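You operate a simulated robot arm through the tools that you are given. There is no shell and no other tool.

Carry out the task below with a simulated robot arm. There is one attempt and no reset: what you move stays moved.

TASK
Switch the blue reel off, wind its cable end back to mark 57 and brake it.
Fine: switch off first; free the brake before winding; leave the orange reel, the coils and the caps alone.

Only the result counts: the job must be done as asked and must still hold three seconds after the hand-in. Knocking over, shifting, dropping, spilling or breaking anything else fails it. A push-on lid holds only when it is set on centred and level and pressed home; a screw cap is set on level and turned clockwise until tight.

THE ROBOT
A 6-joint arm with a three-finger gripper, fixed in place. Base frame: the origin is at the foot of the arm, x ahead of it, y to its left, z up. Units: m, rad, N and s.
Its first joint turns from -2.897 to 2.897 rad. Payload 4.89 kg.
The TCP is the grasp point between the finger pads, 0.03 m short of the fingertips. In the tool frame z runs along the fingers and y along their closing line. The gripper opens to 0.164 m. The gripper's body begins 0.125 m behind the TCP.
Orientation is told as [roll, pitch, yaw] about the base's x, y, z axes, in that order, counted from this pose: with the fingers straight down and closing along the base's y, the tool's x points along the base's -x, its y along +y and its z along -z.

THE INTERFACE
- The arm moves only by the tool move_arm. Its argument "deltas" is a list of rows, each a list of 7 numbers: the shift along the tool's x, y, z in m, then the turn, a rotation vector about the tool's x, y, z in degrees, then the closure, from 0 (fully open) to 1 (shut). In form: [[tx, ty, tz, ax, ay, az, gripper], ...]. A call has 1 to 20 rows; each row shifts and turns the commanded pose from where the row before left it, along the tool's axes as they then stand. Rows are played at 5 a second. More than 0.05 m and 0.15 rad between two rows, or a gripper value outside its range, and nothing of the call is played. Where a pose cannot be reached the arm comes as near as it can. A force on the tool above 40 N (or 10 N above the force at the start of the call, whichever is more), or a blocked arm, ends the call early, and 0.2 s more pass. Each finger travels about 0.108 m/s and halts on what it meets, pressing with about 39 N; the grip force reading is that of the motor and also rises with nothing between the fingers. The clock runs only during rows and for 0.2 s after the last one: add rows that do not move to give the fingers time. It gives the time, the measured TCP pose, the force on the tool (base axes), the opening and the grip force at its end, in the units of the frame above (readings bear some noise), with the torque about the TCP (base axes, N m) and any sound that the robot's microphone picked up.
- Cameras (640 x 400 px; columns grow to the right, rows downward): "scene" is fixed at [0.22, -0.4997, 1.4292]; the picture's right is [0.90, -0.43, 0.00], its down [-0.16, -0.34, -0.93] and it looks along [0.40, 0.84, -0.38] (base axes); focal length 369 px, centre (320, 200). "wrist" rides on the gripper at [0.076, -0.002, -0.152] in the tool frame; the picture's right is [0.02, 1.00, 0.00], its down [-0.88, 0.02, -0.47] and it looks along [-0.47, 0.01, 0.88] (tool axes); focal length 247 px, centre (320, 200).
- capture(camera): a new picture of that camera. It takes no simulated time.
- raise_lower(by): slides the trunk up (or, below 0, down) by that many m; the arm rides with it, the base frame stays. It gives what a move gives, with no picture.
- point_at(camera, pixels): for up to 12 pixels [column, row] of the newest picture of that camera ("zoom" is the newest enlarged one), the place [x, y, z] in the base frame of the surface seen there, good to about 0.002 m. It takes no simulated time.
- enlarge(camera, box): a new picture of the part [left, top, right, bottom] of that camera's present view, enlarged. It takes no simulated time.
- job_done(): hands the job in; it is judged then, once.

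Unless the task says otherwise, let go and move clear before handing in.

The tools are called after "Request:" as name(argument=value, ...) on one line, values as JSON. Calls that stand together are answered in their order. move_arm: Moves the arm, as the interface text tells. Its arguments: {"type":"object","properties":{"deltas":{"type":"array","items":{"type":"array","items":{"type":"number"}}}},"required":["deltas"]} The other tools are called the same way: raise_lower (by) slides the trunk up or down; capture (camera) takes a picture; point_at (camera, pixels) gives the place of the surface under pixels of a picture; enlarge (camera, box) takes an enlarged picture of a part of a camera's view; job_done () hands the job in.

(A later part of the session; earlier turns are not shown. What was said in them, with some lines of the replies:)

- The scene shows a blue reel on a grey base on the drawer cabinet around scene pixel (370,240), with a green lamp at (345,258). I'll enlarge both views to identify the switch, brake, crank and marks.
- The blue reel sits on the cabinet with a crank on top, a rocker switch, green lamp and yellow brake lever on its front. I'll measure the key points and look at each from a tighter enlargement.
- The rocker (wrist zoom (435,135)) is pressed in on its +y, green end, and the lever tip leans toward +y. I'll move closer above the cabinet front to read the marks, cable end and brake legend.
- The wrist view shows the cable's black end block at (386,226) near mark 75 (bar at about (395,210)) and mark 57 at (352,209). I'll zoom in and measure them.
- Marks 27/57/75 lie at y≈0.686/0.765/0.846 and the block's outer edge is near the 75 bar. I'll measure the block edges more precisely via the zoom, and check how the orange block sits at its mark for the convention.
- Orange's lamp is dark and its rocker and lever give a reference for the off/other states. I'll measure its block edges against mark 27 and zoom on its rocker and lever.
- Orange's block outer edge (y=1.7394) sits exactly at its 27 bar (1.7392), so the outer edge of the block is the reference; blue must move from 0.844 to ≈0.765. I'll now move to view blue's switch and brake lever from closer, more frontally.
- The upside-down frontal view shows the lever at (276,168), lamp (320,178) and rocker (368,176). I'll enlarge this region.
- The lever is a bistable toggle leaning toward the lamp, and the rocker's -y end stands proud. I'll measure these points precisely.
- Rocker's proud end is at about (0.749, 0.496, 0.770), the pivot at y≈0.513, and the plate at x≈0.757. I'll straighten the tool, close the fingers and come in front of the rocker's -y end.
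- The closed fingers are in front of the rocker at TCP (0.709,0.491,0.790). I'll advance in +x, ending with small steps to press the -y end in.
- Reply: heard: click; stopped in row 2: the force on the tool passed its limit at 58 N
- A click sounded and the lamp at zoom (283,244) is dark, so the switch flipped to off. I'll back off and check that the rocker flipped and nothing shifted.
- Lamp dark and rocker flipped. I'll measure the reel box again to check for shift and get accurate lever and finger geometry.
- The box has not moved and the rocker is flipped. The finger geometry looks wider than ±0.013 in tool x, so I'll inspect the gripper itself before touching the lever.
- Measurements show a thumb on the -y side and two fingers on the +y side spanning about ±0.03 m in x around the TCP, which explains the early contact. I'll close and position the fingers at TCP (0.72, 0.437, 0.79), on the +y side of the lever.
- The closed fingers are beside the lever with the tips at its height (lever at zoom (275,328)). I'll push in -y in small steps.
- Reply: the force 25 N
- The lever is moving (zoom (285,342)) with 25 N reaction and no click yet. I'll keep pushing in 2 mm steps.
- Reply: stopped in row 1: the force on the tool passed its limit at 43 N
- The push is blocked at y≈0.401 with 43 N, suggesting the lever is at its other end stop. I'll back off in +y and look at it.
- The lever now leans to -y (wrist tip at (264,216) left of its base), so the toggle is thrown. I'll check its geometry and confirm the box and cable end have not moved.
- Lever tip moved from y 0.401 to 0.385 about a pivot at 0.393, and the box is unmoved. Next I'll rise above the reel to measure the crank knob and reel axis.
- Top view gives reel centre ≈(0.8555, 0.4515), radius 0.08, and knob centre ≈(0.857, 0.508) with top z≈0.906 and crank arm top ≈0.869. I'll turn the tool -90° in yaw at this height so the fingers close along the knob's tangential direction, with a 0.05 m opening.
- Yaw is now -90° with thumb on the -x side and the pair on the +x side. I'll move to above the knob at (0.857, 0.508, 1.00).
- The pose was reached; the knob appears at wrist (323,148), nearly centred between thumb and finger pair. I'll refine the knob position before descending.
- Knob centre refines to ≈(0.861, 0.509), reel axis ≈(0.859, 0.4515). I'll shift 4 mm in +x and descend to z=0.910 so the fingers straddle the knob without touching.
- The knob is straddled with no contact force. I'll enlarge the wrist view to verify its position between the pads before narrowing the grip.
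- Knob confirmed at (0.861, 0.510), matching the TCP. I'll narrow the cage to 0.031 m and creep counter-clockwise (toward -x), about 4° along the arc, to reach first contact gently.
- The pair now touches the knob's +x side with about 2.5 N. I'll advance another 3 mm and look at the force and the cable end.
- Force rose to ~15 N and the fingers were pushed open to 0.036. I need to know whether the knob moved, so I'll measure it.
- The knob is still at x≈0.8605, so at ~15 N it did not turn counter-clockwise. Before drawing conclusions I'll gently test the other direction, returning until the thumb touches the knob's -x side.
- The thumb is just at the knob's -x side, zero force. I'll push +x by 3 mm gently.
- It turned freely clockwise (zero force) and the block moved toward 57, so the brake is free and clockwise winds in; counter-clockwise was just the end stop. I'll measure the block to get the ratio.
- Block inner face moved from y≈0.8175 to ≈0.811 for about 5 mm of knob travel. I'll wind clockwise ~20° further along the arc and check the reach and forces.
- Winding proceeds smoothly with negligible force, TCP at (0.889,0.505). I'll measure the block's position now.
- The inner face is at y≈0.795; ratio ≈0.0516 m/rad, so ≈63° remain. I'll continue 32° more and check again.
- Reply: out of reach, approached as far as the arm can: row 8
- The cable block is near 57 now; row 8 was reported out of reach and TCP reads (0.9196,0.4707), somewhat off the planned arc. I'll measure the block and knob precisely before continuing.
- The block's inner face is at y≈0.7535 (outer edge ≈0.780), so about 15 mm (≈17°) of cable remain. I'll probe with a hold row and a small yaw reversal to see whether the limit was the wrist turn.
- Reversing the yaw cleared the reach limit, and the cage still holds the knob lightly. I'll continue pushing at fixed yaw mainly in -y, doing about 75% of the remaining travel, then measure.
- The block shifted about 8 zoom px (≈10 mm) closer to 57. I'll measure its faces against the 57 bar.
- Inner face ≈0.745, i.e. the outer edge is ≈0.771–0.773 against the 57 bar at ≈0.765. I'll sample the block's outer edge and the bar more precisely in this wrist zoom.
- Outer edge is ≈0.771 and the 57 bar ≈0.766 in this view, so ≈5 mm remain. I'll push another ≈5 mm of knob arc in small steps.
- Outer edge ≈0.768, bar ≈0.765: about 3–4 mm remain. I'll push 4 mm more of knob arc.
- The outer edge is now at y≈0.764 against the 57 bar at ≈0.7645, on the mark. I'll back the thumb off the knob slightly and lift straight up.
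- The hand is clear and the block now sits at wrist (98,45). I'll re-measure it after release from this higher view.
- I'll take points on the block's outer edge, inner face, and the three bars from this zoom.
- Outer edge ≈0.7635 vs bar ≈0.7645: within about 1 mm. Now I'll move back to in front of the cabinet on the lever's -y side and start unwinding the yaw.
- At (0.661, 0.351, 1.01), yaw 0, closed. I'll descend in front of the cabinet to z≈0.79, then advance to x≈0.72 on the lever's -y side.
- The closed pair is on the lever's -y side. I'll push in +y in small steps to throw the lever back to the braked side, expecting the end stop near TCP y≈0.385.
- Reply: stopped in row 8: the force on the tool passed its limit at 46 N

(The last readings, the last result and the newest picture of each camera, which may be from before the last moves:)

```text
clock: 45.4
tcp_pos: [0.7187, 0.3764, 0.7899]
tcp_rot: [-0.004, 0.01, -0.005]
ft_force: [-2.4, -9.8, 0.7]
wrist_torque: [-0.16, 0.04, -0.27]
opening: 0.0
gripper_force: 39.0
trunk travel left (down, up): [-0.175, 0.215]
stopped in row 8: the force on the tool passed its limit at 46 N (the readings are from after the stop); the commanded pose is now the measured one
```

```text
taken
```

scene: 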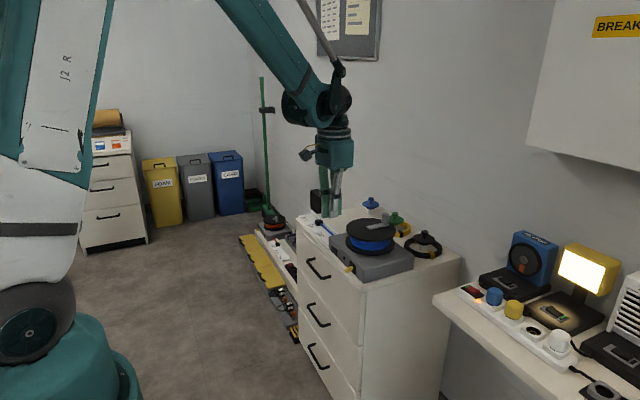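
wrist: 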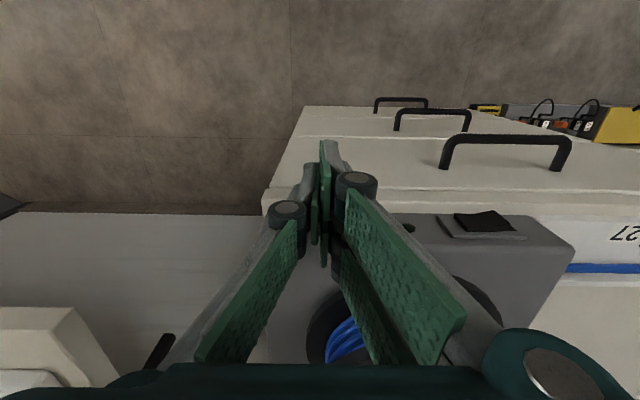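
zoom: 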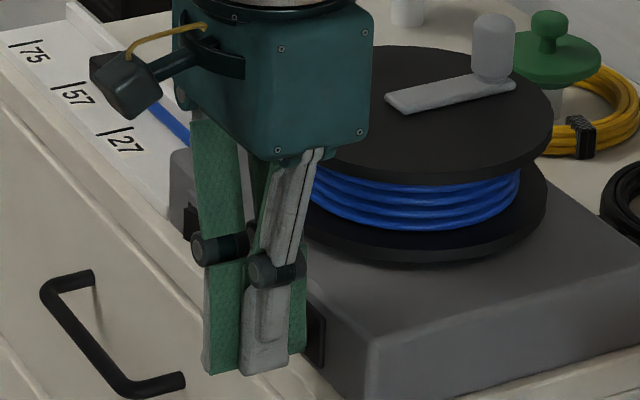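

The push stopped at y≈0.376 with a 46 N peak. I'll back off in -y and look at where the lever stands.

Request:
move_arm(deltas=[[0, -0.01, 0, 0, 0, 0, 1], [0, -0.02, 0, 0, 0, 0, 1], [0.03, -0.01, 0, 0, 0, 0, 1], [0.04, 0, -0.02, 0, 0, 0, 1], [0, 0.04, -0.04, 0, 0, 0, 0.5], [0, 0.04, -0.03, 0, 0, 0, 0], [0, 0, 0, 0, 0, 0, 0], [0, 0, 0, 0, 0, 0, 0], [0, 0, 0, 0, 0, 0, 0]])

Request:
capture(camera="wrist")

Request:
enlarge(camera="scene", box=[310, 210, 400, 280])

```text
refused: row 5 steps farther than a row can; nothing moved
```

```text
taken
```

wrist: 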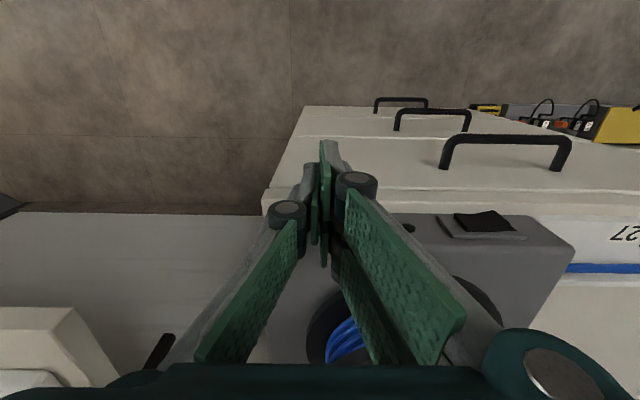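

```text
5.71 times, centred on (355, 245) of scene
```

zoom: 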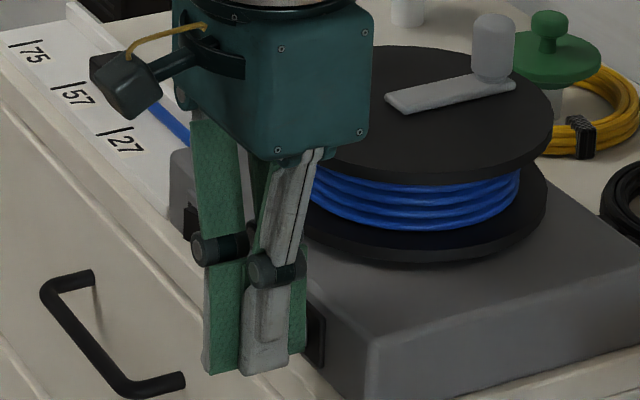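

The call was refused because one row's step was too long. I'll repeat the back-off with shorter steps.

Request:
move_arm(deltas=[[0, -0.01, 0, 0, 0, 0, 1], [0, -0.02, 0, 0, 0, 0, 1], [0.03, -0.01, 0, 0, 0, 0, 1], [0.04, 0, -0.02, 0, 0, 0, 1], [0, 0.03, -0.035, 0, 0, 0, 0.5], [0, 0.035, -0.03, 0, 0, 0, 0], [0, 0.015, 0, 0, 0, 0, 0], [0, 0, 0, 0, 0, 0, 0], [0, 0, 0, 0, 0, 0, 0], [0, 0, 0, 0, 0, 0, 0]])

Request:
capture(camera="wrist")

Request:
enlarge(camera="scene", box=[310, 210, 400, 280])

```text
clock: 47.6
tcp_pos: [0.6497, 0.4179, 0.8754]
tcp_rot: [-0.003, 0.008, -0.004]
ft_force: [0.4, 0.1, -0.6]
wrist_torque: [-0.02, 0.01, 0.02]
opening: 0.1639
gripper_force: 0.1
trunk travel left (down, up): [-0.175, 0.215]
```

```text
taken
```

wrist: 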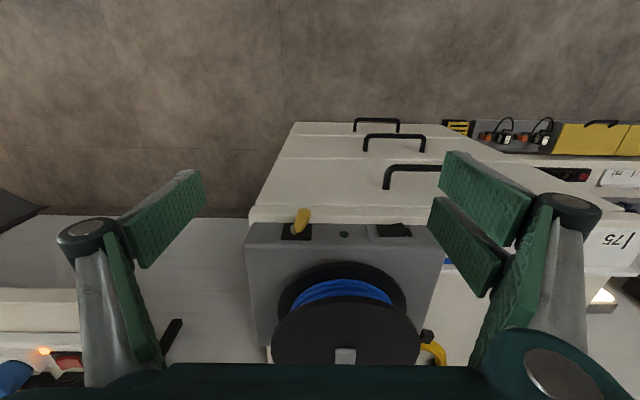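

```text
5.71 times, centred on (355, 245) of scene
```

zoom: 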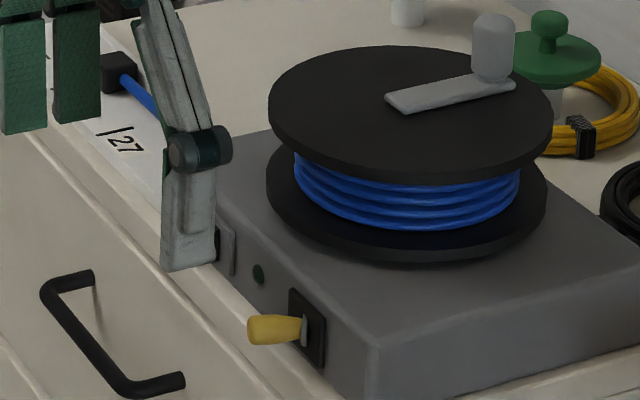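

The lever (zoom (275,329)) looks as it did at the start, leaning toward the lamp. I'll verify its angle, the rocker, the box position and the cable end.

Request:
enlarge(camera="wrist", box=[240, 190, 460, 328])

Request:
point_at(camera="wrist", pixels=[[303, 212], [300, 222], [295, 232], [254, 235], [436, 235], [343, 234], [385, 233], [405, 233]])

Request:
point_at(camera="scene", pixels=[[344, 268], [347, 228], [394, 228], [413, 262], [425, 238], [397, 218]])

```text
2.90 times, centred on (350, 259) of wrist
```

zoom: 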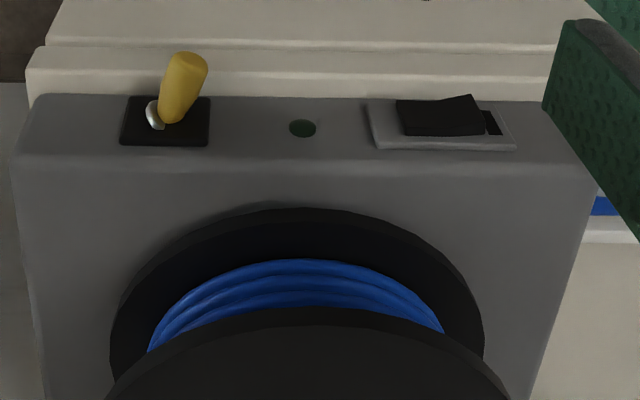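

```text
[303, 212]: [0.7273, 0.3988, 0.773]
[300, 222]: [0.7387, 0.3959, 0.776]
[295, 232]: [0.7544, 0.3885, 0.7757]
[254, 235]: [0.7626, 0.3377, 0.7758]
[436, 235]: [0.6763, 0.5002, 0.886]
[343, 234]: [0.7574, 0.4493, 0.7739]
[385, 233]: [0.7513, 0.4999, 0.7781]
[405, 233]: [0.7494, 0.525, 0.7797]
```

```text
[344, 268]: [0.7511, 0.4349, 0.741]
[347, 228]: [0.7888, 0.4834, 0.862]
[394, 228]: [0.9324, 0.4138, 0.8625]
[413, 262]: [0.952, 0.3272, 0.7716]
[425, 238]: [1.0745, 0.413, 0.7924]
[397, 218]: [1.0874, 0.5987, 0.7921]
```

The lever angle matches its original (braked) position, the rocker is off and the lamp is dark. I'll retreat upward to the earlier viewing spot to verify the cable end and the scene.

Request:
move_arm(deltas=[[0.005, 0.03, -0.025, 0, 0, 0, 0], [0.005, 0.038, -0.02, 0, 0, 0, 0], [0.005, 0.04, -0.02, 0, 0, 0, 0], [0.005, 0.04, -0.02, 0, 0, 0, 0], [0.005, 0.04, -0.02, 0, 0, 0, 0], [0.005, 0.04, -0.02, 0, 0, 0, 0], [0, 0.04, 0, 0, 0, 0, 0], [0, 0.02, 0, 0, 0, 0, 0], [0, 0, 0, 0, 0, 0, 0], [0, 0, 0, 0, 0, 0, 0]])

Request:
capture(camera="wrist")

Request:
capture(camera="scene")

Request:
enlarge(camera="scene", box=[290, 190, 450, 300])

```text
clock: 49.8
tcp_pos: [0.6213, 0.7051, 0.9991]
tcp_rot: [-0.003, 0.007, -0.005]
ft_force: [0.6, 0.4, -0.4]
wrist_torque: [-0.06, 0.05, 0.0]
opening: 0.1638
gripper_force: 0.1
trunk travel left (down, up): [-0.175, 0.215]
```

```text
taken
```

wrist: 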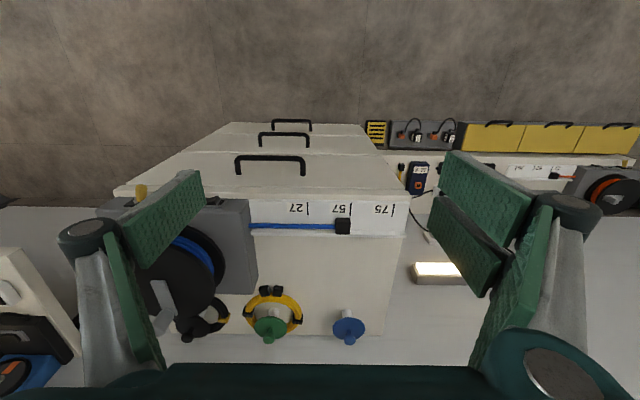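

```text
taken
```

scene: 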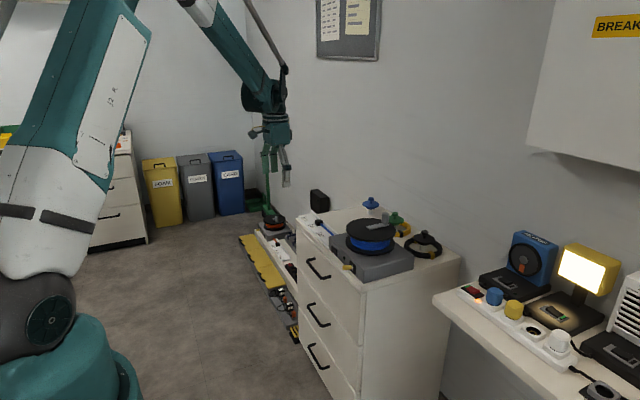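

```text
3.64 times, centred on (370, 245) of scene
```

zoom: 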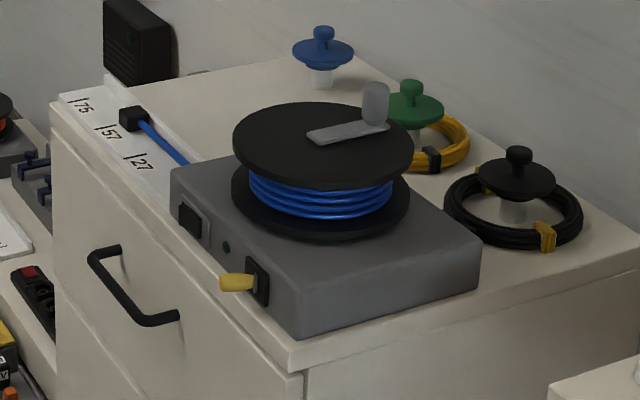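

The wrist view shows the block at (343,226) by the 57 bar (351,209). I'll zoom and measure both.

Request:
enlarge(camera="wrist", box=[250, 180, 420, 286])

Request:
point_at(camera="scene", pixels=[[347, 228], [394, 228], [413, 262], [425, 238], [397, 218], [371, 202], [350, 268], [345, 268]])

```text
3.76 times, centred on (335, 233) of wrist
```

zoom: 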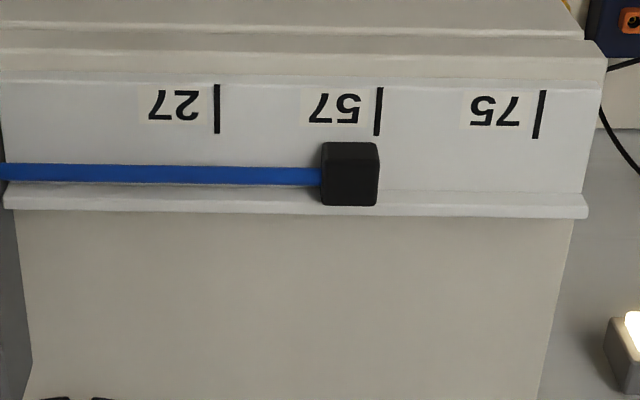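

```text
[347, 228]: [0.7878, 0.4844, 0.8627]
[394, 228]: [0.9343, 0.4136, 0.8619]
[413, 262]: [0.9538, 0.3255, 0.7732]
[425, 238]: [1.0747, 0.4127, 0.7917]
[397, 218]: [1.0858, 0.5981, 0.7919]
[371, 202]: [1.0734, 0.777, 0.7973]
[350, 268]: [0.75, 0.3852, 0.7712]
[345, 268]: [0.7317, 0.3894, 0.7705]
```

Request:
point_at(camera="zoom", pixels=[[325, 175], [350, 155], [374, 155], [377, 175], [374, 195], [379, 110], [217, 108], [540, 115], [328, 195], [350, 204], [377, 165], [324, 160]])

```text
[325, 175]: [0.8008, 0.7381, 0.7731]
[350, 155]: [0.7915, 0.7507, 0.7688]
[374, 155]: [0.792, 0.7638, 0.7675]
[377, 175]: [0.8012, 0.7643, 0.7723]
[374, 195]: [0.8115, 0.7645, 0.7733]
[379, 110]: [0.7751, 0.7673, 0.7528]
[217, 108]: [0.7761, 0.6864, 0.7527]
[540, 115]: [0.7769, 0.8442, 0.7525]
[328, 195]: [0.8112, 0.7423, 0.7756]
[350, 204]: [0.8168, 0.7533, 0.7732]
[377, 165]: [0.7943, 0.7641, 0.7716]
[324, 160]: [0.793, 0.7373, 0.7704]
```

The block's outer edge (y≈0.764) lines up with the 57 bar (y≈0.765). The lamp is dark with the rocker off, the lever is back on the brake side, and the box and caps are unmoved. The hand is open and clear, so I'm handing in.

Request:
job_done()

```text
The job is handed in.
```

The blue reel is switched off, its cable end is wound back to mark 57, and its brake lever is set back on. I've handed the job in.

- **Switch:** I switched it off first. The switch clicked, its lamp went dark, and it was still off at the last check.
- **Cable end:** the outer edge of the end block is about 1 mm from the 57 line. I used that edge because the orange reel's block sits the same way on its own mark.
- **Brake:** I freed it before winding, and the reel then turned freely. The lever is now back in its starting position. I didn't push the crank to confirm it holds. I take this side to be "on" because the reel turned freely with the lever on the other side.
- **Everything else:** I didn't touch the orange reel, the coils or the caps. The blue reel's base hadn't shifted at the last check, and the gripper is open and clear.

Before winding, I pushed the crank the wrong way with about 15 N. It met its end stop and didn't turn. The switch push and both lever pushes briefly passed the 40 N force limit, peaking at 58 N, but nothing shifted.
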